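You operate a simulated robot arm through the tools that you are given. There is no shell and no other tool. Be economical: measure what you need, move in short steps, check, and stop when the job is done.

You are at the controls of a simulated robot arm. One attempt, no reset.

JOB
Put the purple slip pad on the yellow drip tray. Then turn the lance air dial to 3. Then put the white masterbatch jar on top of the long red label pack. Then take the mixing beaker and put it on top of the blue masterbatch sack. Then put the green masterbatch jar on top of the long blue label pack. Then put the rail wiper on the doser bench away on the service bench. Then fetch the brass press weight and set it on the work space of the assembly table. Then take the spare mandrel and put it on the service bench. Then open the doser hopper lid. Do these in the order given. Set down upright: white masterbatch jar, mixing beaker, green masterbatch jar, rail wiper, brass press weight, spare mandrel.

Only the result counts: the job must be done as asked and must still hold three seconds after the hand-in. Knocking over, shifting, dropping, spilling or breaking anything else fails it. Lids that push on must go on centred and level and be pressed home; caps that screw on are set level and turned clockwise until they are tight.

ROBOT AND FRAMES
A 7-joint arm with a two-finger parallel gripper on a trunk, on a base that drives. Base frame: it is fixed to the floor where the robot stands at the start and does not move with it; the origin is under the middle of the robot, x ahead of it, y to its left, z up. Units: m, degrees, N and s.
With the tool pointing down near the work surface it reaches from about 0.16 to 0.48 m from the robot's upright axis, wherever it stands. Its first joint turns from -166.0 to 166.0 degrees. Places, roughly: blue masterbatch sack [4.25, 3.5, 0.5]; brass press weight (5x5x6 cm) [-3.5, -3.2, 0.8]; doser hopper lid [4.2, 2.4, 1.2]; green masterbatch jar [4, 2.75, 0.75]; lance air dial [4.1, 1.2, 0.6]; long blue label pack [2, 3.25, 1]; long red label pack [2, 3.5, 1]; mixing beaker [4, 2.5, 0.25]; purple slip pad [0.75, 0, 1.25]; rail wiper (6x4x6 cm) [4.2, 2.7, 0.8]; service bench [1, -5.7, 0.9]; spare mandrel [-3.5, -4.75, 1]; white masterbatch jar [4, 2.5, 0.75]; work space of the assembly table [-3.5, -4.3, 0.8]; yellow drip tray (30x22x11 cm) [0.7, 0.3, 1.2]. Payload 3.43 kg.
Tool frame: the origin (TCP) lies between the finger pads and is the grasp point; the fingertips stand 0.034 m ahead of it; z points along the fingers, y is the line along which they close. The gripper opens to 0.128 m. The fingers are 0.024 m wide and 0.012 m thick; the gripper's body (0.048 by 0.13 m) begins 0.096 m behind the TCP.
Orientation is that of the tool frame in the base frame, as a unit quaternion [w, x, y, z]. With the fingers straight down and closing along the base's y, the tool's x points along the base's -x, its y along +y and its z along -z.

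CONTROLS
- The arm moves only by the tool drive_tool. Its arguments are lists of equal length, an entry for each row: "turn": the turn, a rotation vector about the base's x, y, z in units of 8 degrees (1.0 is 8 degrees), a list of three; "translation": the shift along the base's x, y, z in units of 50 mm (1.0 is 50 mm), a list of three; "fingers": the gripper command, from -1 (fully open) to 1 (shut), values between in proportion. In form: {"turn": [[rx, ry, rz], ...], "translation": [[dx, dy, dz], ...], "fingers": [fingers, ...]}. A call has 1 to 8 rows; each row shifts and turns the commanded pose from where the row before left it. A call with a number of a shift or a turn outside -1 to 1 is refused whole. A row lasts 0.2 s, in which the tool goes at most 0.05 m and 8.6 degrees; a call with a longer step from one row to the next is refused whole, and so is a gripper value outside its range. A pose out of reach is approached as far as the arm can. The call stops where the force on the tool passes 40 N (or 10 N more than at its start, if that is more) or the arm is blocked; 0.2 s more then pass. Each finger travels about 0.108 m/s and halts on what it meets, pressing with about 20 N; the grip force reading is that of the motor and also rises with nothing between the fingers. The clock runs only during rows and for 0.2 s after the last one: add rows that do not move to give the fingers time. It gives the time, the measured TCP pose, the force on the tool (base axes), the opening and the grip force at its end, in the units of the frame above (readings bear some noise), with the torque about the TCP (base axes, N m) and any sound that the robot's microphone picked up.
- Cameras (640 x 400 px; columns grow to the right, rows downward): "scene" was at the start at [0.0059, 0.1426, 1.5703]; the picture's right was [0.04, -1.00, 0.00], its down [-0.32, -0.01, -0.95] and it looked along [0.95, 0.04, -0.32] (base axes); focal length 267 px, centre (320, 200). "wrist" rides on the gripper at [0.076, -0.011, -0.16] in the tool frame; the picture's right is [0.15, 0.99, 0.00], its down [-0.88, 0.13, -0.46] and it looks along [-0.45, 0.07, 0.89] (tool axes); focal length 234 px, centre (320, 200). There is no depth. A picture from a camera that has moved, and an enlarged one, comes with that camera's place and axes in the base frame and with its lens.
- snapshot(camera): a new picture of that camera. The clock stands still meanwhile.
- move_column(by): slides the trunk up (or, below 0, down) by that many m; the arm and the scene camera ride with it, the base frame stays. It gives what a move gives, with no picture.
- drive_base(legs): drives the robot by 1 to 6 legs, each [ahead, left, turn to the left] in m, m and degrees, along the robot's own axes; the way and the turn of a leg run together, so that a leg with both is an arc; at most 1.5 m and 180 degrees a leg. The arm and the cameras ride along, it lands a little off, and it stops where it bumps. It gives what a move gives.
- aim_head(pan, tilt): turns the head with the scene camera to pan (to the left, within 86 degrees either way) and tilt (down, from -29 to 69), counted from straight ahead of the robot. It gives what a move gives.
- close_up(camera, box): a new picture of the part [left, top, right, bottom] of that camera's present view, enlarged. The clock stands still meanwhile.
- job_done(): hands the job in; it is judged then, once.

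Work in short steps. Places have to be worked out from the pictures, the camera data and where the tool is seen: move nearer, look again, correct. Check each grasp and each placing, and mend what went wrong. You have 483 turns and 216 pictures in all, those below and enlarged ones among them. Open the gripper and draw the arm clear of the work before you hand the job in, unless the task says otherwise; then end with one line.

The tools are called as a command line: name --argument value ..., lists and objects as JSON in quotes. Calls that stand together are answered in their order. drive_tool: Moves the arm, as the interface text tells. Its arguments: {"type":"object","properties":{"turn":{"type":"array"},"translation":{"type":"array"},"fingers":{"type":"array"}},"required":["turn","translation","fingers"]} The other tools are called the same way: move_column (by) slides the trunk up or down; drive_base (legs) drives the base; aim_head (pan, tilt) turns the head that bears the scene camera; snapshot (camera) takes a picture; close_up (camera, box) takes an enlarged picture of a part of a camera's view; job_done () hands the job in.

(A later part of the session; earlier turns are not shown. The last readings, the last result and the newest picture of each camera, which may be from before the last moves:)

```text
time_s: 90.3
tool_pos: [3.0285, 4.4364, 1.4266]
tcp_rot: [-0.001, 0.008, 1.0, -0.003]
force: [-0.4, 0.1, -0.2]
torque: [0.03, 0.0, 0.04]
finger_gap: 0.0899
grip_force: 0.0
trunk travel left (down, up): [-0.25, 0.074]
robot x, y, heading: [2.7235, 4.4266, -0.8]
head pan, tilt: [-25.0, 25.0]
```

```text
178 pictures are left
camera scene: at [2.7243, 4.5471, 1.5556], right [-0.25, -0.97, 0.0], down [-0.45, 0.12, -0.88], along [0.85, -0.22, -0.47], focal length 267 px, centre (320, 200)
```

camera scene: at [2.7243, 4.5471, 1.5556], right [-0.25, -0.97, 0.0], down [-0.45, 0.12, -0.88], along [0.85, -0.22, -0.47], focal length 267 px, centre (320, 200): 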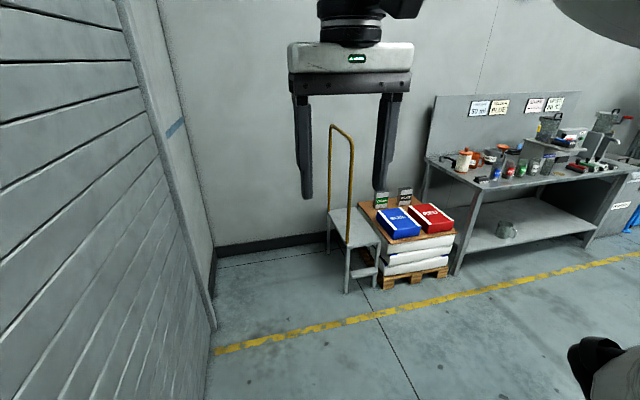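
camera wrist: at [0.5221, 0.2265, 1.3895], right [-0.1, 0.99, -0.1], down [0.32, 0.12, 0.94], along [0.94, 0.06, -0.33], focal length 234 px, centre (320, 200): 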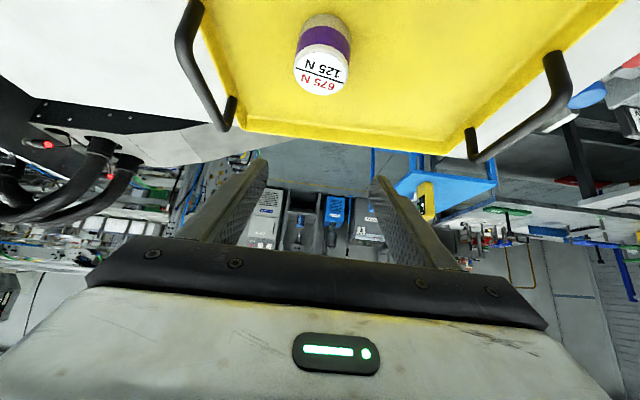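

The bench front is at x≈4.0, y 1.6–3.0; sacks pallet left of it. The head is hindered by the arm, so I drive into the open area and turn right to see the rest.

drive_base --legs '[[0.4, -0.4, 0], [0, 0, -80]]'

aim_head --pan 10 --tilt 20

snapshot --camera "scene"

```text
time_s: 98.2
tool_pos: [3.1804, 3.721, 1.425]
tcp_rot: [-0.001, 0.634, 0.773, -0.001]
force: [-0.3, 0.3, 0.8]
torque: [0.01, 0.03, 0.02]
finger_gap: 0.0896
grip_force: 0.1
trunk travel left (down, up): [-0.25, 0.074]
robot x, y, heading: [3.1125, 4.0197, -78.8]
head pan, tilt: [-25.0, 25.0]
```

```text
time_s: 99.2
tool_pos: [3.1805, 3.7196, 1.4265]
tcp_rot: [-0.002, 0.634, 0.774, 0.0]
force: [0.2, -0.4, -0.6]
torque: [0.0, 0.0, -0.02]
finger_gap: 0.0898
grip_force: 0.0
trunk travel left (down, up): [-0.25, 0.074]
robot x, y, heading: [3.1091, 4.0179, -78.5]
head pan, tilt: [10.0, 20.0]
```

```text
177 pictures are left
camera scene: at [3.2659, 4.048, 1.5685], right [-0.93, -0.36, 0.0], down [-0.12, 0.32, -0.94], along [0.34, -0.88, -0.34], focal length 267 px, centre (320, 200)
```

scene: 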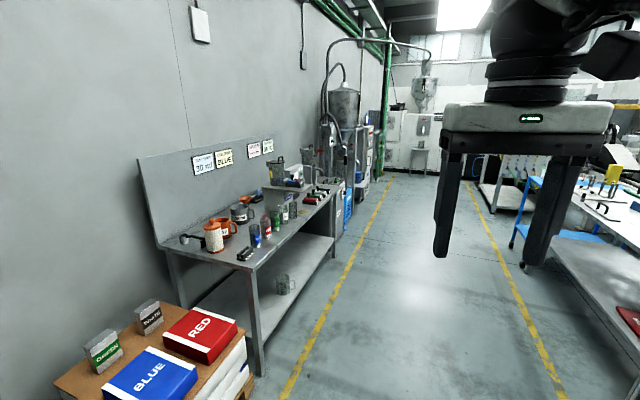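

A clear aisle runs along x≈2.4–3.8. I drive down it to y≈1.25 and face the wall (heading 0) in front of the dial.

drive_base --legs '[[0, 0, -11.3], [1.4, 0, 0], [1.35, 0, 0], [0, 0, 90]]'

aim_head --pan 5 --tilt 30

snapshot --camera "scene"

```text
time_s: 117.3
tool_pos: [3.4011, 1.2511, 1.4263]
tcp_rot: [-0.002, 0.007, 1.0, -0.001]
force: [0.4, 0.0, 0.6]
torque: [-0.02, -0.01, 0.0]
finger_gap: 0.0896
grip_force: 0.1
trunk travel left (down, up): [-0.25, 0.074]
robot x, y, heading: [3.0899, 1.2461, -0.7]
head pan, tilt: [10.0, 20.0]
```

```text
time_s: 118.0
tool_pos: [3.4006, 1.2508, 1.4262]
tcp_rot: [-0.001, 0.008, 1.0, -0.002]
force: [0.1, 0.4, -0.6]
torque: [0.01, -0.01, 0.03]
finger_gap: 0.0897
grip_force: 0.1
trunk travel left (down, up): [-0.25, 0.074]
robot x, y, heading: [3.0964, 1.2467, -0.5]
head pan, tilt: [5.0, 30.0]
```

```text
176 pictures are left
camera scene: at [3.0979, 1.3907, 1.5525], right [0.07, -1.0, 0.0], down [-0.5, -0.04, -0.87], along [0.86, 0.06, -0.5], focal length 267 px, centre (320, 200)
```

scene: 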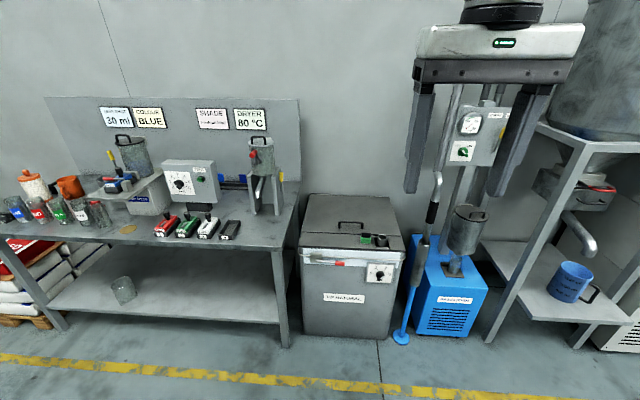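

The dial at (380, 272) fits the given place (4.1, 1.15, 0.56). I enlarge it.

close_up --camera "scene" --box '[300, 220, 428, 300]'

close_up --camera "scene" --box '[364, 259, 396, 279]'

close_up --camera "scene" --box '[0, 80, 320, 280]'

```text
5.00 times, centred on (364, 260) of scene
camera zoom: at [3.0979, 1.3907, 1.5525], right [0.07, -1.0, 0.0], down [-0.5, -0.04, -0.87], along [0.86, 0.06, -0.5], focal length 1333 px, centre (100, -100)
```

zoom: 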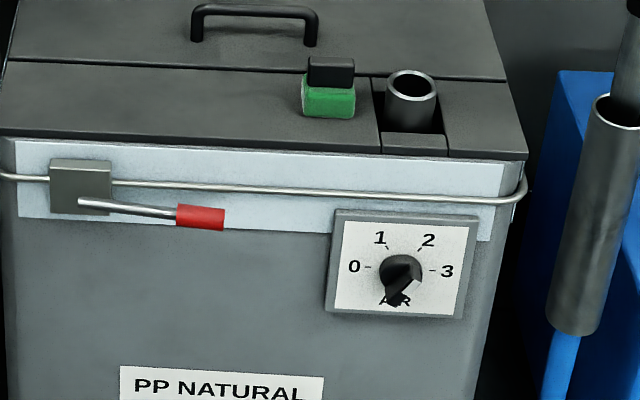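

```text
16.00 times, centred on (380, 269) of scene
camera zoom: at [3.0979, 1.3907, 1.5525], right [0.07, -1.0, 0.0], down [-0.5, -0.04, -0.87], along [0.86, 0.06, -0.5], focal length 4266 px, centre (-640, -904)
```

zoom: 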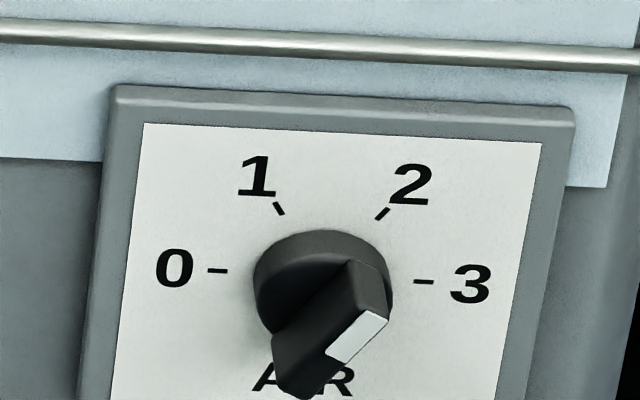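

```text
2.00 times, centred on (160, 180) of scene
camera zoom: at [3.0979, 1.3907, 1.5525], right [0.07, -1.0, 0.0], down [-0.5, -0.04, -0.87], along [0.86, 0.06, -0.5], focal length 533 px, centre (640, 240)
```

zoom: 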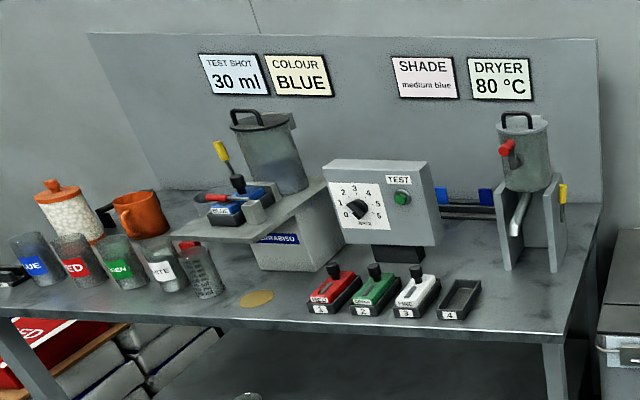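

The AIR dial now points a bit past 2; 3 is straight right, so a clockwise turn is needed. I drive closer, lower the column, and look again from there for triangulation.

drive_base --legs '[[0.36, -0.08, 0.5]]'

move_column --by -0.25

aim_head --pan 0 --tilt 45

snapshot --camera "scene"

snapshot --camera "wrist"

```text
time_s: 120.4
tool_pos: [3.7574, 1.1676, 1.427]
tcp_rot: [-0.001, 0.002, 1.0, -0.002]
force: [0.1, 0.2, -0.6]
torque: [-0.01, 0.02, 0.02]
finger_gap: 0.0898
grip_force: 0.0
trunk travel left (down, up): [-0.25, 0.074]
robot x, y, heading: [3.4507, 1.1623, -0.5]
head pan, tilt: [5.0, 30.0]
```

```text
time_s: 123.0
tool_pos: [3.7579, 1.1693, 1.1758]
tcp_rot: [0.0, 0.002, 1.0, -0.002]
force: [-0.8, -0.5, -0.4]
torque: [0.02, 0.01, 0.0]
finger_gap: 0.0895
grip_force: 0.1
trunk travel left (down, up): [0.0, 0.324]
robot x, y, heading: [3.4492, 1.1585, -0.4]
head pan, tilt: [5.0, 30.0]
```

```text
time_s: 123.8
tool_pos: [3.758, 1.1698, 1.1757]
tcp_rot: [-0.001, 0.003, 1.0, -0.002]
force: [0.7, -0.1, 0.9]
torque: [-0.01, 0.01, 0.01]
finger_gap: 0.0895
grip_force: 0.2
trunk travel left (down, up): [0.0, 0.324]
robot x, y, heading: [3.4462, 1.1614, -0.5]
head pan, tilt: [0.0, 45.0]
```

```text
172 pictures are left
camera scene: at [3.445, 1.2988, 1.2799], right [-0.01, -1.0, 0.0], down [-0.71, 0.0, -0.71], along [0.71, 0.0, -0.71], focal length 267 px, centre (320, 200)
```

scene: 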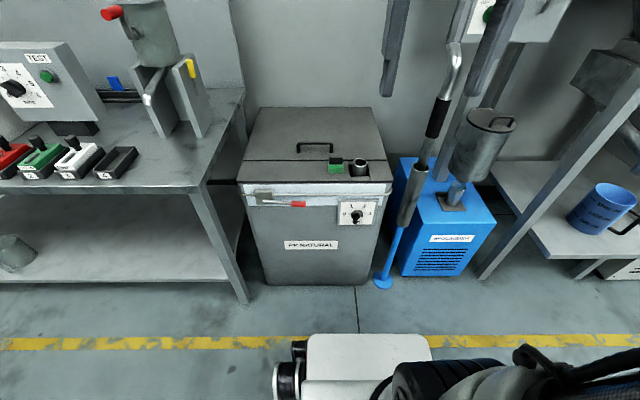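

```text
171 pictures are left
camera wrist: at [3.6818, 1.159, 1.3349], right [-0.14, 0.99, 0.0], down [0.88, 0.13, 0.45], along [0.45, 0.06, -0.89], focal length 234 px, centre (320, 200)
```

wrist: 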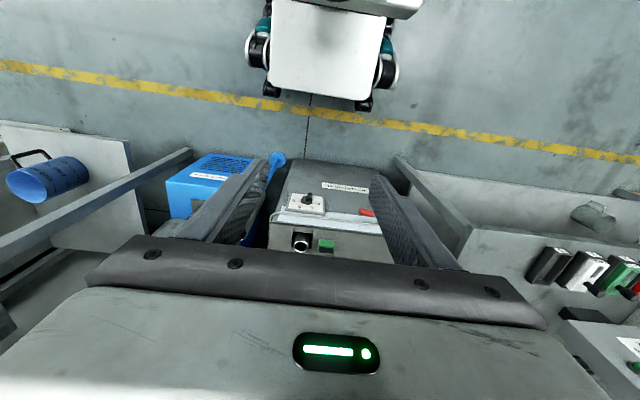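

Triangulation with the wrist view gives the dial at about (4.07, 1.171, 0.58). I swing the tool to point forward and lower it in front of the dial.

drive_tool --turn '[[0, -1, 0], [0, -1, 0], [0, -1, 0], [0, -1, 0], [0, -1, 0], [0, -1, 0], [0, 0, 0]]' --translation '[[0, 0, -0.9], [0, 0, -0.9], [0, 0, -0.9], [0, 0, -0.9], [0, 0, -0.9], [0, 0, -0.9], [0, 0, 0]]' --fingers '[-0.4, -0.4, -0.4, -0.4, -0.4, -0.4, -0.4]'

drive_tool --turn '[[0, -1, 0], [0, -1, 0], [0, -1, 0], [0, -1, 0], [0, -1, 0], [0, -0.25, 0], [0, 0, 0]]' --translation '[[0, 0, -0.9], [0, 0, -0.9], [0, 0, -0.9], [0, 0, -0.9], [0, 0, -0.9], [0, 0, -0.9], [0, 0, 0]]' --fingers '[-0.4, -0.4, -0.4, -0.4, -0.4, -0.4, -0.4]'

snapshot --camera "wrist"

snapshot --camera "scene"

```text
time_s: 125.3
tool_pos: [3.8156, 1.1715, 0.9874]
tcp_rot: [0.405, 0.003, 0.914, -0.001]
force: [-0.8, 0.0, 0.1]
torque: [0.0, 0.0, -0.01]
finger_gap: 0.0894
grip_force: 0.0
out of reach, approached as far as the arm can: row 5, 6
trunk travel left (down, up): [0.0, 0.324]
robot x, y, heading: [3.4521, 1.1615, -0.4]
head pan, tilt: [0.0, 45.0]
```

```text
time_s: 127.0
tool_pos: [3.9866, 1.1966, 0.8351]
tcp_rot: [0.707, 0.003, 0.707, 0.0]
force: [-0.9, 0.6, -0.3]
torque: [0.01, 0.0, -0.02]
finger_gap: 0.0894
grip_force: 0.2
out of reach, approached as far as the arm can: row 1, 2, 3, 4
trunk travel left (down, up): [0.0, 0.324]
robot x, y, heading: [3.4524, 1.1598, -0.4]
head pan, tilt: [0.0, 45.0]
```

```text
170 pictures are left
camera wrist: at [3.8254, 1.1856, 0.7576], right [0.0, 0.99, -0.14], down [-0.45, 0.13, 0.88], along [0.89, 0.06, 0.45], focal length 234 px, centre (320, 200)
```

wrist: 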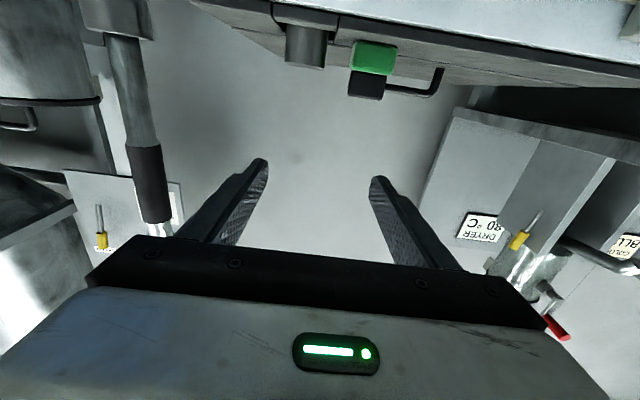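

```text
169 pictures are left
camera scene: at [3.4449, 1.2988, 1.2798], right [-0.01, -1.0, 0.0], down [-0.71, 0.0, -0.71], along [0.71, 0.0, -0.71], focal length 267 px, centre (320, 200)
```

scene: 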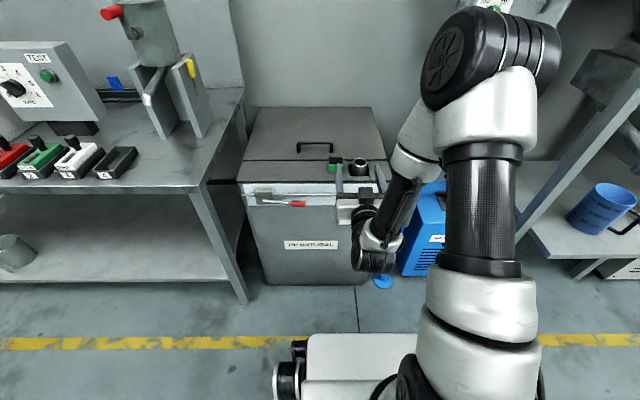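

The tool is now horizontal at (3.987, 1.197, 0.835), 0.53 m from the axis. I back the base slightly for clearance and lower the tool toward the dial height.

drive_base --legs '[[-0.1, 0, 0.5]]'

drive_tool --turn '[[0, 0, 0], [0, 0, 0], [0, 0, 0], [0, 0, 0], [0, 0, 0], [0, 0, 0]]' --translation '[[0, -0.2, -0.9], [0, -0.2, -0.9], [0, -0.2, -0.9], [0, 0, -0.9], [0, 0, -0.9], [0, 0, 0]]' --fingers '[-0.4, -0.4, -0.4, -0.4, -0.4, -0.4]'

snapshot --camera "wrist"

```text
time_s: 128.1
tool_pos: [3.8872, 1.202, 0.8351]
tcp_rot: [0.706, -0.002, 0.708, 0.005]
force: [0.9, 0.2, 0.1]
torque: [0.01, 0.01, 0.01]
finger_gap: 0.0895
grip_force: 0.1
trunk travel left (down, up): [0.0, 0.324]
robot x, y, heading: [3.3514, 1.1622, -0.1]
head pan, tilt: [0.0, 45.0]
```

```text
time_s: 129.5
tool_pos: [3.8883, 1.1713, 0.6075]
tcp_rot: [0.707, -0.001, 0.708, 0.004]
force: [-0.2, -0.4, -0.7]
torque: [-0.01, -0.01, -0.02]
finger_gap: 0.0898
grip_force: 0.1
trunk travel left (down, up): [0.0, 0.324]
robot x, y, heading: [3.3499, 1.1617, 0.2]
head pan, tilt: [0.0, 45.0]
```

```text
168 pictures are left
camera wrist: at [3.7279, 1.1599, 0.531], right [-0.01, 0.99, -0.14], down [-0.45, 0.12, 0.88], along [0.89, 0.07, 0.45], focal length 234 px, centre (320, 200)
```

wrist: 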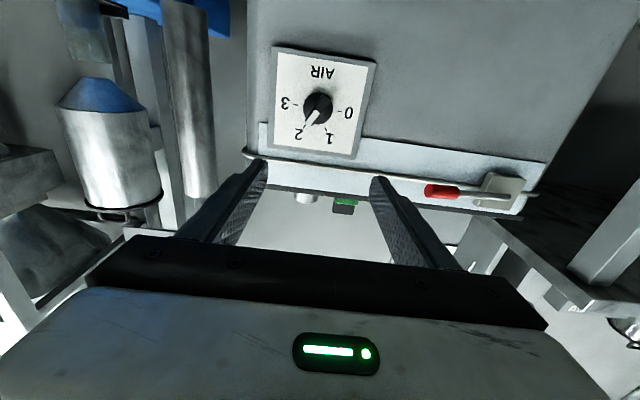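

Good view; enlarge the dial to read the pointer.

close_up --camera "wrist" --box '[264, 60, 376, 130]'

```text
5.71 times, centred on (320, 95) of wrist
camera zoom: at [3.7279, 1.1599, 0.531], right [-0.01, 0.99, -0.14], down [-0.45, 0.12, 0.88], along [0.89, 0.07, 0.45], focal length 1338 px, centre (320, 800)
```

zoom: 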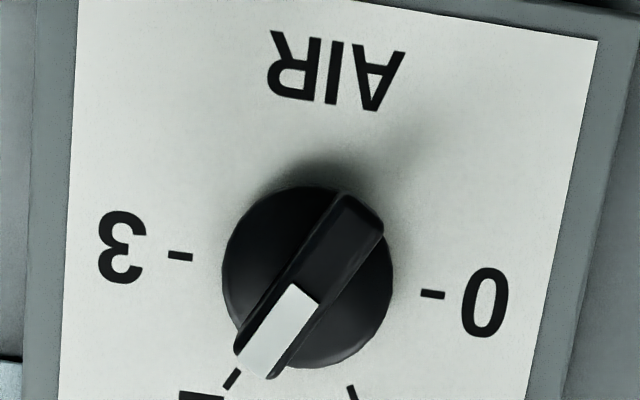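

The pointer is exactly at 2 (60° up); I must turn 60° clockwise. I pre-rotate the tool 30° so the fingers straddle the bar and centre on the knob.

drive_tool --turn '[[0.9375, 0, 0], [0.9375, 0, 0], [0.9375, 0, 0], [0.9375, 0, 0], [0, 0, 0]]' --translation '[[0.5, -0.05, -0.4], [0.5, -0.05, -0.4], [0.3, 0, 0], [0, 0, 0], [0, 0, 0]]' --fingers '[-0.4, -0.3, -0.3, -0.3, -0.3]'

snapshot --camera "wrist"

close_up --camera "scene" --box '[280, 160, 440, 260]'

```text
time_s: 130.7
tool_pos: [3.9533, 1.1636, 0.5699]
tcp_rot: [0.682, 0.182, 0.683, 0.188]
force: [-0.6, 0.1, -0.6]
torque: [-0.04, -0.02, 0.0]
finger_gap: 0.0831
grip_force: 0.0
trunk travel left (down, up): [0.0, 0.324]
robot x, y, heading: [3.3513, 1.1577, 0.2]
head pan, tilt: [0.0, 45.0]
```

```text
166 pictures are left
camera wrist: at [3.7916, 1.1928, 0.4971], right [-0.01, 0.93, 0.37], down [-0.45, -0.34, 0.82], along [0.89, -0.17, 0.42], focal length 234 px, centre (320, 200)
```

wrist: 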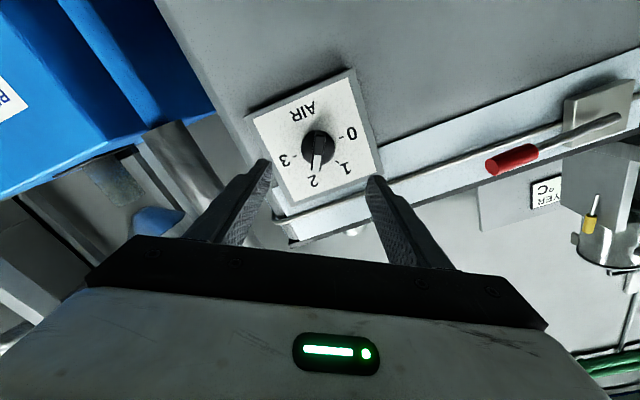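

```text
4.00 times, centred on (360, 210) of scene
camera zoom: at [3.3441, 1.2989, 1.2798], right [0.0, -1.0, 0.0], down [-0.71, 0.0, -0.71], along [0.71, 0.0, -0.71], focal length 1066 px, centre (160, 160)
```

zoom: 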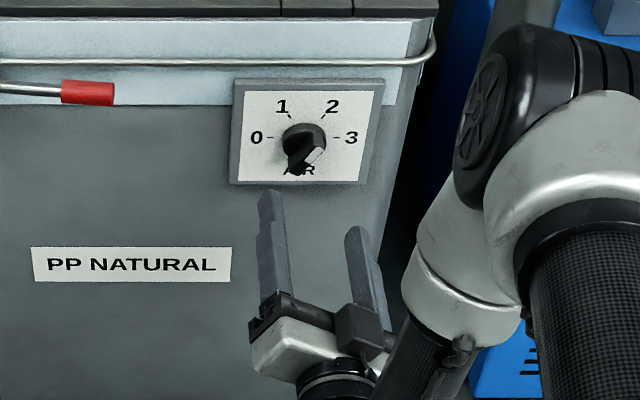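

Bar is aligned vertically between the fingers, centred at u≈318. Advance 6 cm and check.

drive_tool --turn '[[0, 0, 0], [0, 0, 0], [0, 0, 0]]' --translation '[[0.6, 0, 0], [0.5, 0, 0], [0, 0, 0]]' --fingers '[-0.3, -0.3, -0.3]'

snapshot --camera "wrist"

close_up --camera "scene" --box '[300, 170, 396, 230]'

```text
time_s: 131.5
tool_pos: [4.0066, 1.1657, 0.5687]
tcp_rot: [0.682, 0.183, 0.683, 0.187]
force: [-0.1, 1.0, 0.1]
torque: [0.02, 0.04, 0.02]
finger_gap: 0.0831
grip_force: 0.0
trunk travel left (down, up): [0.0, 0.324]
robot x, y, heading: [3.3498, 1.1611, 0.3]
head pan, tilt: [0.0, 45.0]
```

```text
164 pictures are left
camera wrist: at [3.8461, 1.194, 0.4974], right [-0.01, 0.93, 0.37], down [-0.45, -0.33, 0.83], along [0.89, -0.16, 0.42], focal length 234 px, centre (320, 200)
```

wrist: 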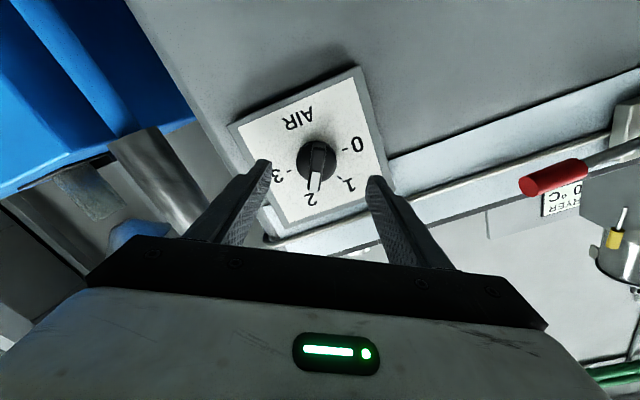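

```text
6.67 times, centred on (348, 200) of scene
camera zoom: at [3.3441, 1.2989, 1.2798], right [0.0, -1.0, 0.0], down [-0.71, 0.0, -0.71], along [0.71, 0.0, -0.71], focal length 1777 px, centre (133, 200)
```

zoom: 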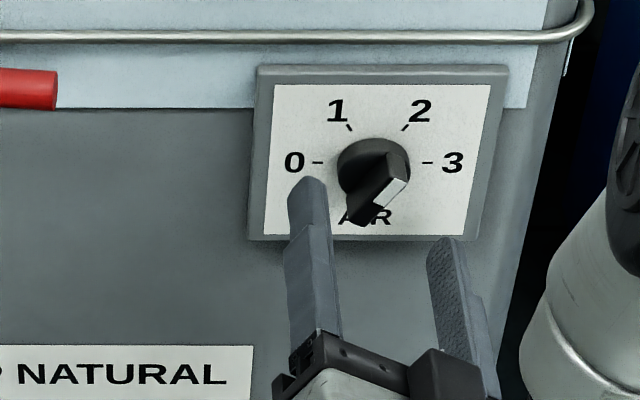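

Panel face ≈4.087, bar front ≈4.055. Advance 2.8 cm, then close gently.

drive_tool --turn '[[0, 0, 0], [0, 0, 0], [0, 0, 0], [0, 0, 0]]' --translation '[[0.3, 0, 0], [0.24, 0, 0], [0, 0, 0], [0, 0, 0]]' --fingers '[-0.3, -0.3, 0.3, 0.3]'

snapshot --camera "wrist"

close_up --camera "scene" --box '[300, 170, 396, 230]'

```text
time_s: 132.5
tool_pos: [4.0317, 1.1659, 0.5699]
tcp_rot: [0.682, 0.183, 0.683, 0.187]
force: [0.3, -0.2, 0.3]
torque: [-0.02, 0.01, 0.02]
finger_gap: 0.0447
grip_force: 0.0
trunk travel left (down, up): [0.0, 0.324]
robot x, y, heading: [3.3463, 1.1594, 0.1]
head pan, tilt: [0.0, 45.0]
```

```text
162 pictures are left
camera wrist: at [3.8721, 1.1937, 0.498], right [-0.01, 0.93, 0.37], down [-0.45, -0.33, 0.83], along [0.89, -0.16, 0.42], focal length 234 px, centre (320, 200)
```

wrist: 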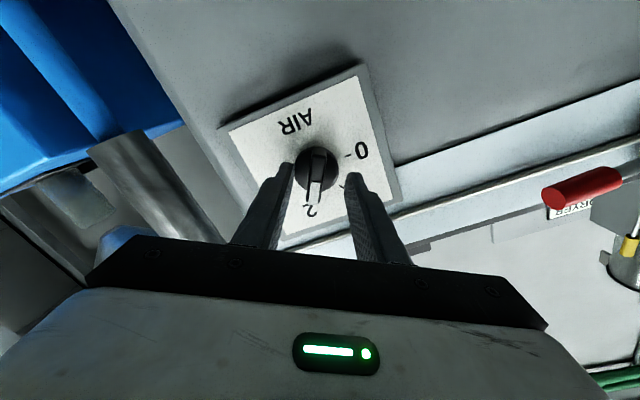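

```text
6.67 times, centred on (348, 200) of scene
camera zoom: at [3.3441, 1.2989, 1.2798], right [0.0, -1.0, 0.0], down [-0.71, 0.0, -0.71], along [0.71, 0.0, -0.71], focal length 1777 px, centre (133, 200)
```

zoom: 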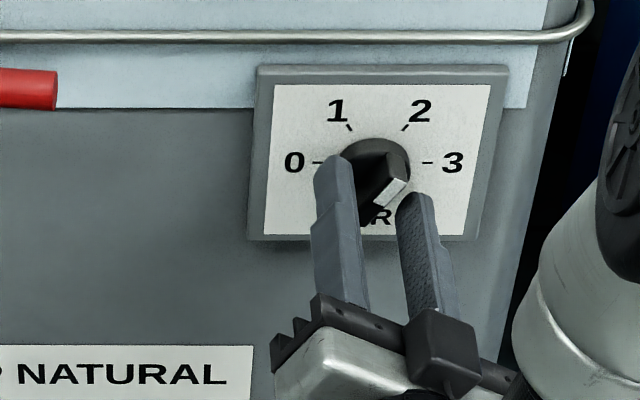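

Nudge 4 mm to centre on the bar and close.

drive_tool --turn '[[0, 0, 0], [0, 0, 0], [0, 0, 0], [0, 0, 0]]' --translation '[[0.04, -0.08, -0.03], [0, 0, 0], [0, 0, 0], [0, 0, 0]]' --fingers '[0.3, 1, 1, 1]'

snapshot --camera "wrist"

```text
time_s: 133.5
tool_pos: [4.034, 1.1624, 0.5693]
tcp_rot: [0.683, 0.182, 0.682, 0.187]
force: [-1.5, 7.2, 6.0]
torque: [0.04, 0.14, -0.41]
finger_gap: 0.0131
grip_force: 45.1
trunk travel left (down, up): [0.0, 0.324]
robot x, y, heading: [3.3482, 1.159, 0.5]
head pan, tilt: [0.0, 45.0]
```

```text
160 pictures are left
camera wrist: at [3.8744, 1.1897, 0.4967], right [-0.01, 0.93, 0.37], down [-0.46, -0.34, 0.82], along [0.89, -0.16, 0.42], focal length 234 px, centre (320, 200)
```

wrist: 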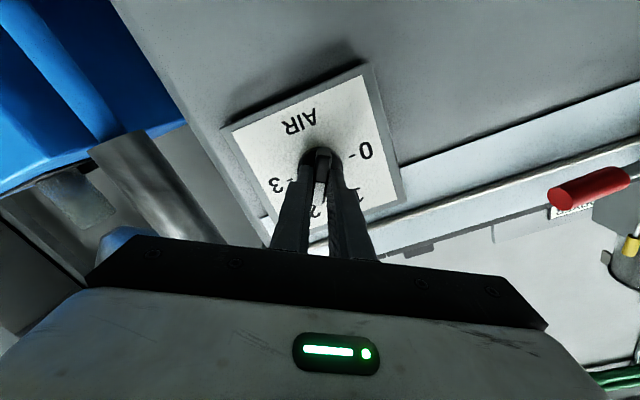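

Bar gripped (13 mm). Turn clockwise in small parts, watching force.

drive_tool --turn '[[0.8, 0, 0], [0.8, 0, 0], [0.8, 0, 0], [0.8, 0, 0], [0, 0, 0]]' --translation '[[0, 0.04, 0.02], [0, 0, 0], [0, 0, 0], [0, 0, 0], [0, 0, 0]]' --fingers '[1, 1, 1, 1, 1]'

snapshot --camera "wrist"

```text
time_s: 134.7
tool_pos: [4.0346, 1.1608, 0.5671]
tcp_rot: [0.625, 0.331, 0.624, 0.333]
force: [-3.8, -9.2, 3.6]
torque: [-0.01, 0.52, 0.19]
finger_gap: 0.013
grip_force: 45.2
trunk travel left (down, up): [0.0, 0.324]
robot x, y, heading: [3.3518, 1.16, 0.0]
head pan, tilt: [0.0, 45.0]
```

```text
159 pictures are left
camera wrist: at [3.8745, 1.218, 0.5152], right [0.0, 0.67, 0.74], down [-0.46, -0.66, 0.6], along [0.89, -0.33, 0.31], focal length 234 px, centre (320, 200)
```

wrist: 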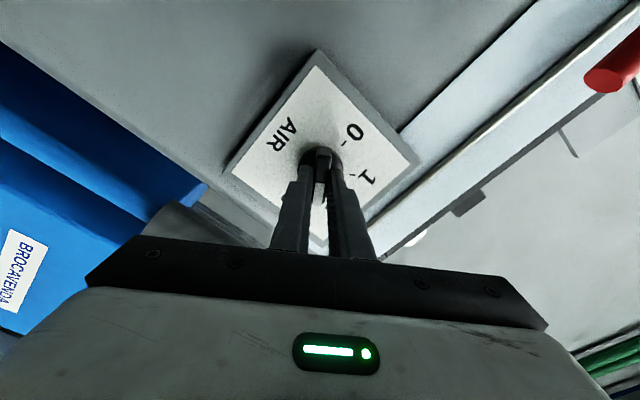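

It follows. Turn the remaining ~34°.

drive_tool --turn '[[0.9, 0, 0], [0.9, 0, 0], [0.9, 0, 0], [0.9, 0, 0], [0.7, 0, 0], [0, 0, 0]]' --translation '[[0, 0, 0], [0, 0, 0], [0, 0, 0], [0, 0, 0], [0, 0, 0], [0, 0, 0]]' --fingers '[1, 1, 1, 1, 1, 1]'

close_up --camera "scene" --box '[300, 170, 396, 230]'

snapshot --camera "wrist"

```text
time_s: 136.1
tool_pos: [4.0338, 1.1607, 0.5671]
tcp_rot: [0.498, 0.502, 0.498, 0.502]
force: [-4.7, -20.1, -13.0]
torque: [-0.39, 0.67, 0.44]
finger_gap: 0.0129
grip_force: 45.3
trunk travel left (down, up): [0.0, 0.324]
robot x, y, heading: [3.3469, 1.1623, 0.2]
head pan, tilt: [0.0, 45.0]
```

```text
6.67 times, centred on (348, 200) of scene
camera zoom: at [3.3448, 1.2983, 1.2798], right [0.0, -1.0, 0.0], down [-0.71, 0.0, -0.71], along [0.71, 0.0, -0.71], focal length 1777 px, centre (133, 200)
```

zoom: 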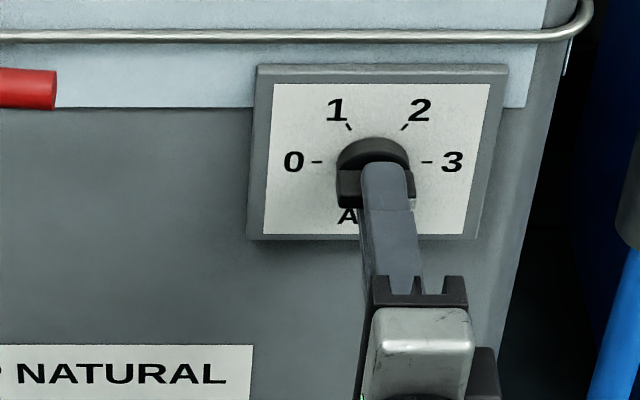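

```text
157 pictures are left
camera wrist: at [3.8746, 1.2376, 0.5552], right [0.0, 0.14, 0.99], down [-0.46, -0.88, 0.12], along [0.89, -0.45, 0.06], focal length 234 px, centre (320, 200)
```

wrist: 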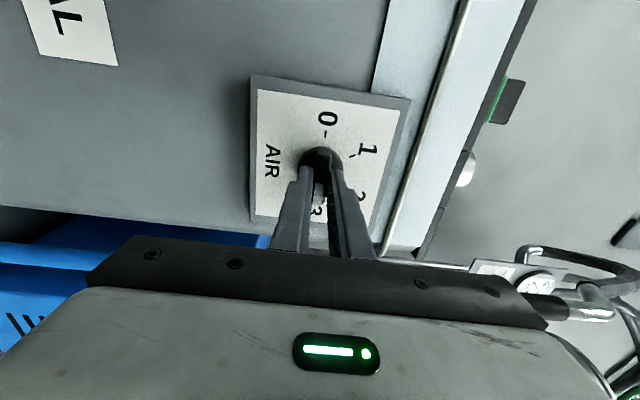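

Bar is horizontal, pointing at 3. Relieve side force, release and retreat for a check.

drive_tool --turn '[[0, 0, 0], [0, 0, 0], [0, 0, 0], [0, 0, 0], [0, 0, 0], [0, 0, 0], [0, 0, 0]]' --translation '[[0, -0.06, -0.03], [0, 0, 0], [0, 0, 0], [-0.6, 0, 0], [-0.9, 0, 0], [-0.6, 0, 0], [0, 0, 0]]' --fingers '[1, 0.2, 0.2, 0.2, 0, 0, 0]'

snapshot --camera "wrist"

close_up --camera "scene" --box '[300, 170, 396, 230]'

```text
time_s: 137.7
tool_pos: [3.9287, 1.1611, 0.5673]
tcp_rot: [0.5, 0.499, 0.497, 0.503]
force: [1.2, 0.1, 0.3]
torque: [0.0, 0.04, 0.01]
finger_gap: 0.0641
grip_force: 0.0
trunk travel left (down, up): [0.0, 0.324]
robot x, y, heading: [3.3506, 1.1607, -0.0]
head pan, tilt: [0.0, 45.0]
```

```text
156 pictures are left
camera wrist: at [3.7688, 1.2366, 0.5546], right [-0.01, 0.14, 0.99], down [-0.45, -0.88, 0.12], along [0.89, -0.45, 0.07], focal length 234 px, centre (320, 200)
```

wrist: 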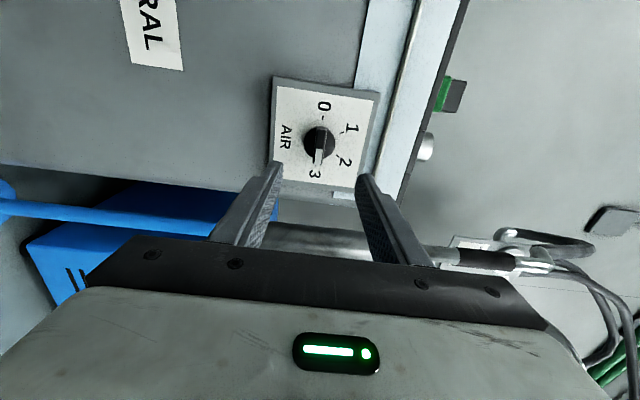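

```text
6.67 times, centred on (348, 200) of scene
camera zoom: at [3.3441, 1.2989, 1.2798], right [0.0, -1.0, 0.0], down [-0.71, 0.0, -0.71], along [0.71, 0.0, -0.71], focal length 1777 px, centre (133, 200)
```

zoom: 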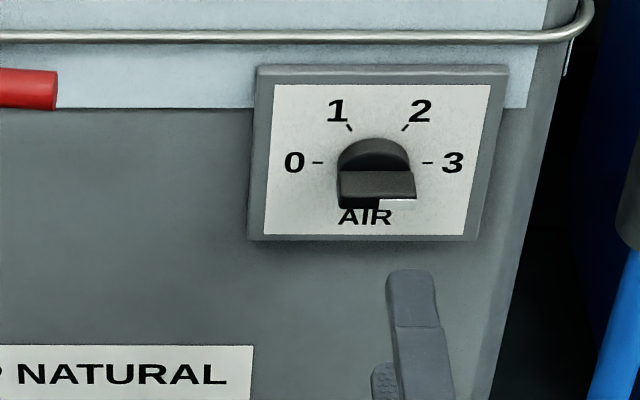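

Dial reads 3. Now I back off, rotate the tool back and raise the arm.

drive_base --legs '[[-0.25, 0, 0]]'

drive_tool --turn '[[-1, 0, 0], [-1, 0, 0], [-1, 0, 0], [-1, 0, 0], [-1, 0, 0], [-1, 0, 0], [-1, 0, 0], [-1, 0, 0]]' --translation '[[0, 0, 0.4], [0, 0, 0.4], [0, 0, 0.4], [0, 0, 0.4], [0, 0, 0.4], [0, 0, 0.4], [0, 0, 0.4], [0, 0, 0.4]]' --fingers '[0, 0, 0, 0, 0, 0, 0, 0]'

drive_tool --turn '[[-1, 0, 0], [-1, 0, 0], [-1, 0, 0], [-0.25, 0, 0], [0, 0, 0], [0, 0, 0]]' --translation '[[0, 0, 0.8], [0, 0, 0.8], [0, 0, 0.8], [0, 0, 0.8], [0, 0, 0.8], [0, 0, 0]]' --fingers '[0, 0, 0, 0, 0, 0]'

drive_base --legs '[[0, 1.15, 0]]'

aim_head --pan 0 --tilt 35

snapshot --camera "scene"

```text
time_s: 139.5
tool_pos: [3.6799, 1.1601, 0.5668]
tcp_rot: [0.5, 0.499, 0.498, 0.503]
force: [1.0, 0.1, -0.3]
torque: [-0.02, 0.0, 0.01]
finger_gap: 0.064
grip_force: 0.1
trunk travel left (down, up): [0.0, 0.324]
robot x, y, heading: [3.1012, 1.159, 0.0]
head pan, tilt: [0.0, 45.0]
```

```text
time_s: 141.3
tool_pos: [3.6805, 1.1613, 0.7262]
tcp_rot: [0.688, 0.159, 0.689, 0.162]
force: [-0.4, -1.0, -0.7]
torque: [-0.02, 0.01, 0.05]
finger_gap: 0.0638
grip_force: 0.0
trunk travel left (down, up): [0.0, 0.324]
robot x, y, heading: [3.1001, 1.1603, -0.0]
head pan, tilt: [0.0, 45.0]
```

```text
time_s: 142.7
tool_pos: [3.6796, 1.158, 0.9267]
tcp_rot: [0.706, 0.0, 0.708, 0.004]
force: [-1.0, 0.0, 0.0]
torque: [-0.05, -0.01, -0.03]
finger_gap: 0.0642
grip_force: 0.1
trunk travel left (down, up): [0.0, 0.324]
robot x, y, heading: [3.1004, 1.1599, 0.0]
head pan, tilt: [0.0, 45.0]
```

```text
time_s: 153.9
tool_pos: [3.683, 2.2927, 0.928]
tcp_rot: [0.706, 0.003, 0.708, 0.0]
force: [-0.2, 0.7, 0.0]
torque: [0.02, -0.03, 0.03]
finger_gap: 0.0642
grip_force: 0.0
trunk travel left (down, up): [0.0, 0.324]
robot x, y, heading: [3.1045, 2.2966, -0.3]
head pan, tilt: [0.0, 45.0]
```

```text
time_s: 154.7
tool_pos: [3.682, 2.2929, 0.9277]
tcp_rot: [0.707, 0.002, 0.708, 0.001]
force: [0.6, 0.0, 1.0]
torque: [-0.03, -0.02, 0.0]
finger_gap: 0.0639
grip_force: 0.1
trunk travel left (down, up): [0.0, 0.324]
robot x, y, heading: [3.1044, 2.2978, -0.2]
head pan, tilt: [0.0, 35.0]
```

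```text
154 pictures are left
camera scene: at [3.1059, 2.4378, 1.2946], right [-0.01, -1.0, 0.0], down [-0.57, 0.0, -0.82], along [0.82, -0.01, -0.57], focal length 267 px, centre (320, 200)
```

scene: 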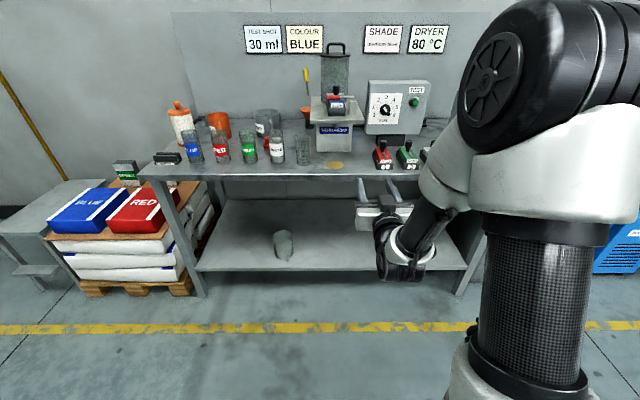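

close_up --camera "scene" --box '[140, 80, 380, 230]'

close_up --camera "scene" --box '[220, 110, 316, 170]'

```text
2.67 times, centred on (260, 155) of scene
camera zoom: at [3.1059, 2.4378, 1.2946], right [-0.01, -1.0, 0.0], down [-0.57, 0.0, -0.82], along [0.82, -0.01, -0.57], focal length 711 px, centre (480, 320)
```

zoom: 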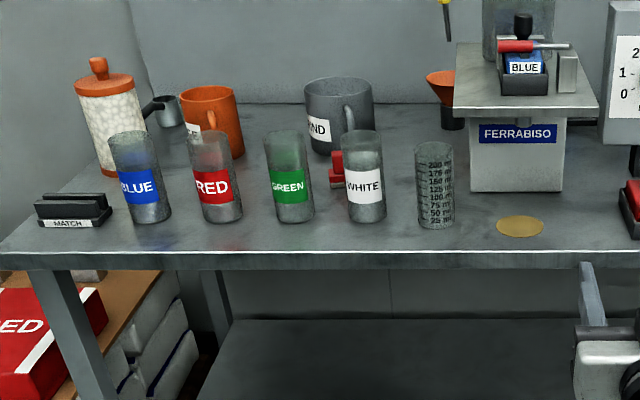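

```text
6.67 times, centred on (268, 140) of scene
camera zoom: at [3.1059, 2.4378, 1.2946], right [-0.01, -1.0, 0.0], down [-0.57, 0.0, -0.82], along [0.82, -0.01, -0.57], focal length 1777 px, centre (667, 600)
```

zoom: 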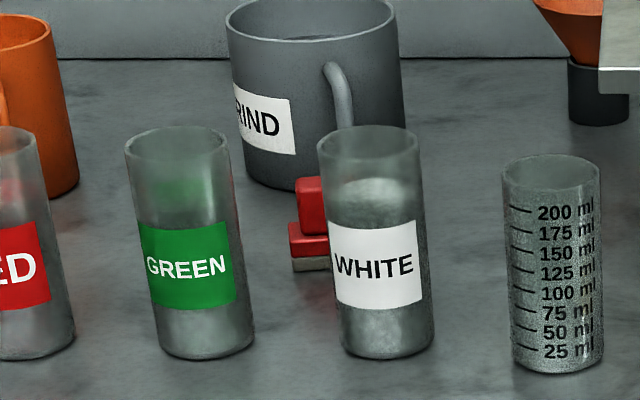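

The white jar stands at about (4.175, 2.61), bench top ≈0.775, jar about 65 × 125 mm; the rail wiper (red) is behind it. I tilt the tool to 30° below horizontal, raise it, and drive in line with the jar.

drive_tool --turn '[[0, 0.95, 0], [0, 0.95, 0], [0, 0.95, 0], [0, 0.9, 0], [0, 0, 0]]' --translation '[[-0.3, 0, 0.7], [-0.3, 0, 0.7], [-0.3, 0, 0.7], [-0.3, 0, 0.7], [0, 0, 0]]' --fingers '[-0.4, -0.4, -0.4, -0.4, -0.4]'

drive_base --legs '[[0, 0.31, 0.2], [0.38, 0, 0]]'

snapshot --camera "wrist"

snapshot --camera "scene"

```text
time_s: 155.9
tool_pos: [3.6204, 2.2932, 1.0675]
tcp_rot: [0.499, 0.003, 0.867, 0.0]
force: [-0.8, 0.6, 0.0]
torque: [0.02, 0.0, 0.0]
finger_gap: 0.0898
grip_force: 0.0
trunk travel left (down, up): [0.0, 0.324]
robot x, y, heading: [3.1025, 2.2972, -0.5]
head pan, tilt: [0.0, 35.0]
```

```text
time_s: 161.5
tool_pos: [4.0006, 2.6208, 1.0662]
tcp_rot: [0.499, -0.005, 0.867, 0.005]
force: [-0.2, 0.3, -0.2]
torque: [-0.01, -0.02, -0.01]
finger_gap: 0.0896
grip_force: 0.0
trunk travel left (down, up): [0.0, 0.324]
robot x, y, heading: [3.482, 2.6169, 0.5]
head pan, tilt: [0.0, 35.0]
```

```text
151 pictures are left
camera wrist: at [3.8243, 2.6079, 1.0803], right [-0.09, 0.99, -0.12], down [0.05, 0.13, 0.99], along [1.0, 0.08, -0.06], focal length 234 px, centre (320, 200)
```

wrist: 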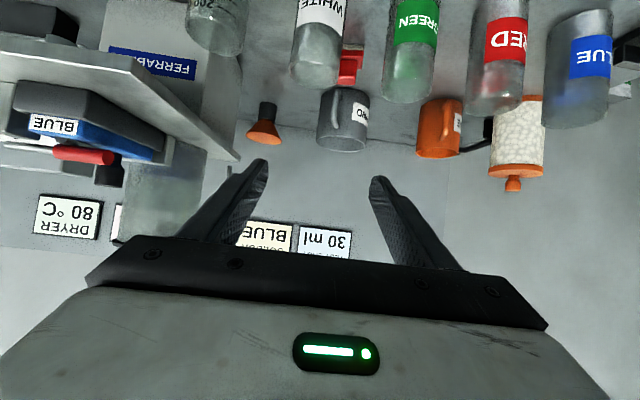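

```text
150 pictures are left
camera scene: at [3.4825, 2.7564, 1.2947], right [0.01, -1.0, 0.0], down [-0.57, -0.01, -0.82], along [0.82, 0.01, -0.57], focal length 267 px, centre (320, 200)
```

scene: 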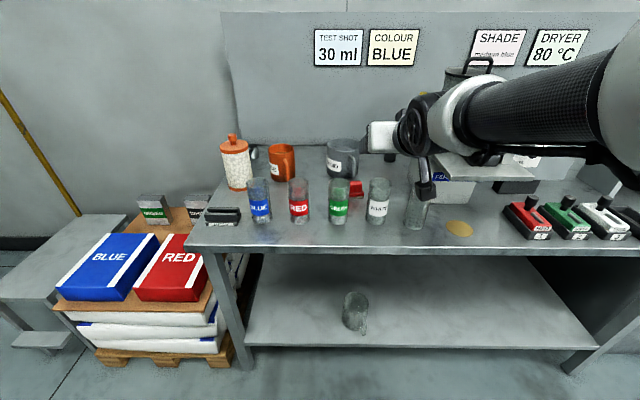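

White jar centre ≈ (4.146, 2.598). I line up along the tool axis in front of it.

drive_tool --turn '[[0, 0, 0], [0, 0, 0], [0, 0, 0], [0, 0, 0], [0, 0, 0]]' --translation '[[0, -0.2, -0.7], [0, -0.25, -0.75], [0.1, 0, -0.8], [0.2, 0, -0.75], [0, 0, 0]]' --fingers '[-0.4, -0.4, -0.4, -0.4, -0.4]'

snapshot --camera "wrist"

close_up --camera "scene" --box '[260, 110, 480, 248]'

```text
time_s: 162.7
tool_pos: [4.0182, 2.5997, 0.916]
tcp_rot: [0.499, -0.005, 0.867, 0.005]
force: [0.6, 0.9, 0.0]
torque: [0.01, 0.0, -0.02]
finger_gap: 0.0899
grip_force: 0.1
trunk travel left (down, up): [0.0, 0.324]
robot x, y, heading: [3.484, 2.6137, 0.6]
head pan, tilt: [0.0, 35.0]
```

```text
149 pictures are left
camera wrist: at [3.8416, 2.5862, 0.9303], right [-0.09, 0.99, -0.12], down [0.05, 0.13, 0.99], along [1.0, 0.08, -0.06], focal length 234 px, centre (320, 200)
```

wrist: 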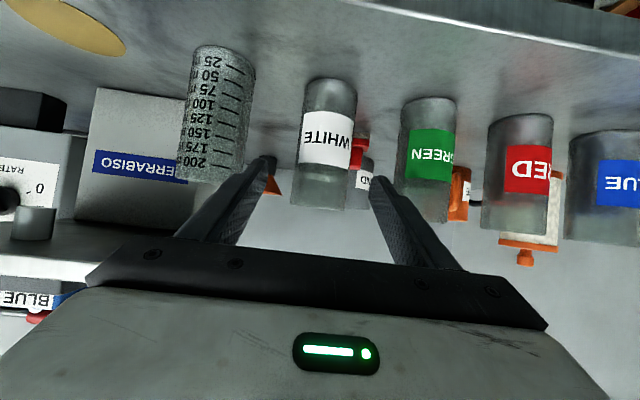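

```text
2.90 times, centred on (370, 179) of scene
camera zoom: at [3.4825, 2.7564, 1.2947], right [0.01, -1.0, 0.0], down [-0.57, -0.01, -0.82], along [0.82, 0.01, -0.57], focal length 773 px, centre (175, 261)
```

zoom: 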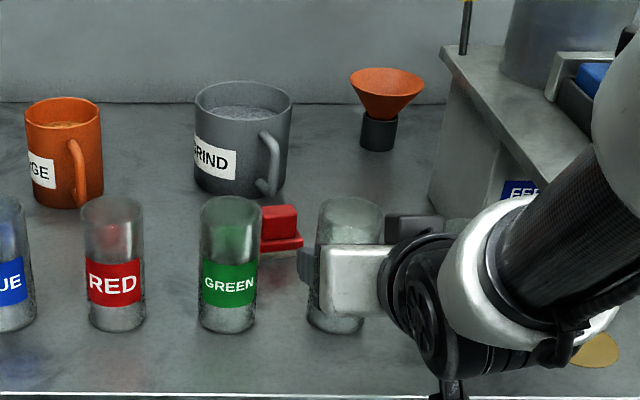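

Jar centre is at y≈2.609; correct and move in along the axis.

drive_tool --turn '[[0, 0, 0], [0, 0, 0], [0, 0, 0], [0, 0, 0], [0, 0, 0]]' --translation '[[0, 0.18, 0], [0.8, 0, -0.46], [0.8, 0, -0.46], [0.9, 0, -0.5], [0, 0, 0]]' --fingers '[-0.4, -0.4, -0.4, -0.4, -0.4]'

snapshot --camera "wrist"

```text
refused: row 4 steps farther than a row can; nothing moved
```

```text
147 pictures are left
camera wrist: at [3.8416, 2.5862, 0.9303], right [-0.09, 0.99, -0.12], down [0.05, 0.13, 0.99], along [1.0, 0.08, -0.06], focal length 234 px, centre (320, 200)
```

wrist: 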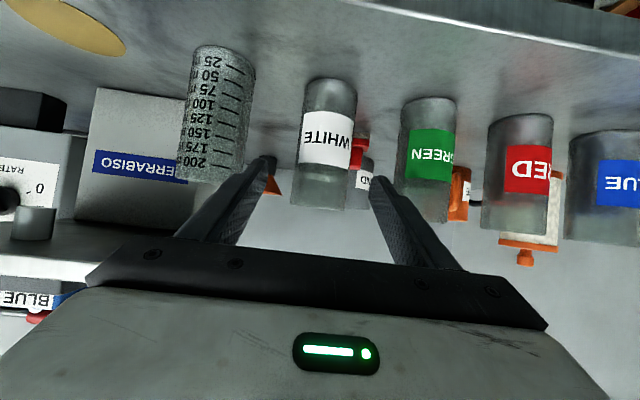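

One row was too long; repeat with even smaller steps.

drive_tool --turn '[[0, 0, 0], [0, 0, 0], [0, 0, 0], [0, 0, 0], [0, 0, 0], [0, 0, 0]]' --translation '[[0, 0.18, 0], [0.65, 0, -0.37], [0.65, 0, -0.37], [0.65, 0, -0.37], [0.65, 0, -0.37], [0, 0, 0]]' --fingers '[-0.4, -0.4, -0.4, -0.4, -0.4, -0.4]'

snapshot --camera "wrist"

```text
time_s: 164.1
tool_pos: [4.1458, 2.6076, 0.8422]
tcp_rot: [0.499, -0.005, 0.866, 0.005]
force: [0.4, -0.7, 1.3]
torque: [0.01, -0.02, 0.0]
finger_gap: 0.0898
grip_force: 0.0
trunk travel left (down, up): [0.0, 0.324]
robot x, y, heading: [3.4826, 2.6197, 0.8]
head pan, tilt: [0.0, 35.0]
```

```text
146 pictures are left
camera wrist: at [3.9691, 2.5936, 0.8553], right [-0.09, 0.99, -0.12], down [0.05, 0.13, 0.99], along [1.0, 0.08, -0.06], focal length 234 px, centre (320, 200)
```

wrist: 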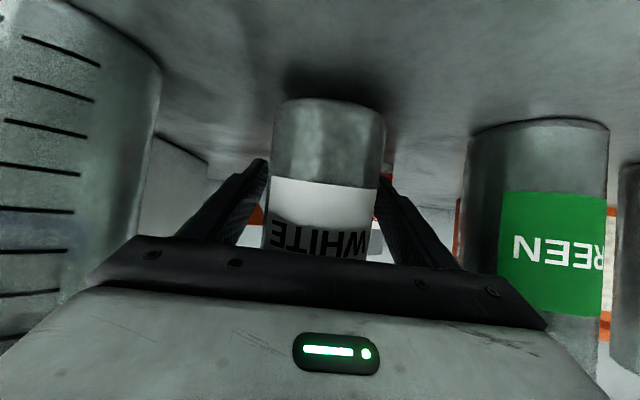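

The jar is between the fingers at the right depth; centre 4 mm and close.

drive_tool --turn '[[0, 0, 0], [0, 0, 0], [0, 0, 0], [0, 0, 0]]' --translation '[[0, 0.08, 0], [0, 0, 0], [0, 0, 0], [0, 0, 0]]' --fingers '[-0.4, 1, 1, 1]'

drive_tool --turn '[[0, 0, 0], [0, 0, 0], [0, 0, 0], [0, 0, 0]]' --translation '[[0, 0, 0.2], [0, 0, 0.4], [0, 0, 0.4], [0, 0, 0]]' --fingers '[1, 1, 1, 1]'

snapshot --camera "wrist"

```text
time_s: 165.1
tool_pos: [4.1459, 2.6114, 0.8418]
tcp_rot: [0.499, -0.004, 0.866, 0.004]
force: [-0.4, -0.3, -0.5]
torque: [-0.02, -0.07, 0.01]
finger_gap: 0.0545
grip_force: 20.0
trunk travel left (down, up): [0.0, 0.324]
robot x, y, heading: [3.4855, 2.6142, 0.7]
head pan, tilt: [0.0, 35.0]
```

```text
time_s: 166.1
tool_pos: [4.1456, 2.6116, 0.8918]
tcp_rot: [0.5, -0.004, 0.866, 0.004]
force: [-0.3, 0.4, -2.3]
torque: [0.05, -0.1, 0.02]
finger_gap: 0.0546
grip_force: 19.6
trunk travel left (down, up): [0.0, 0.324]
robot x, y, heading: [3.4851, 2.6194, 0.9]
head pan, tilt: [0.0, 35.0]
```

```text
145 pictures are left
camera wrist: at [3.9699, 2.5984, 0.9056], right [-0.09, 0.99, -0.12], down [0.05, 0.13, 0.99], along [1.0, 0.08, -0.06], focal length 234 px, centre (320, 200)
```

wrist: 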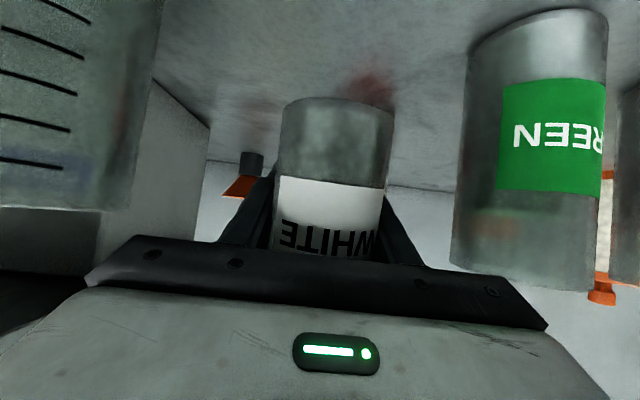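

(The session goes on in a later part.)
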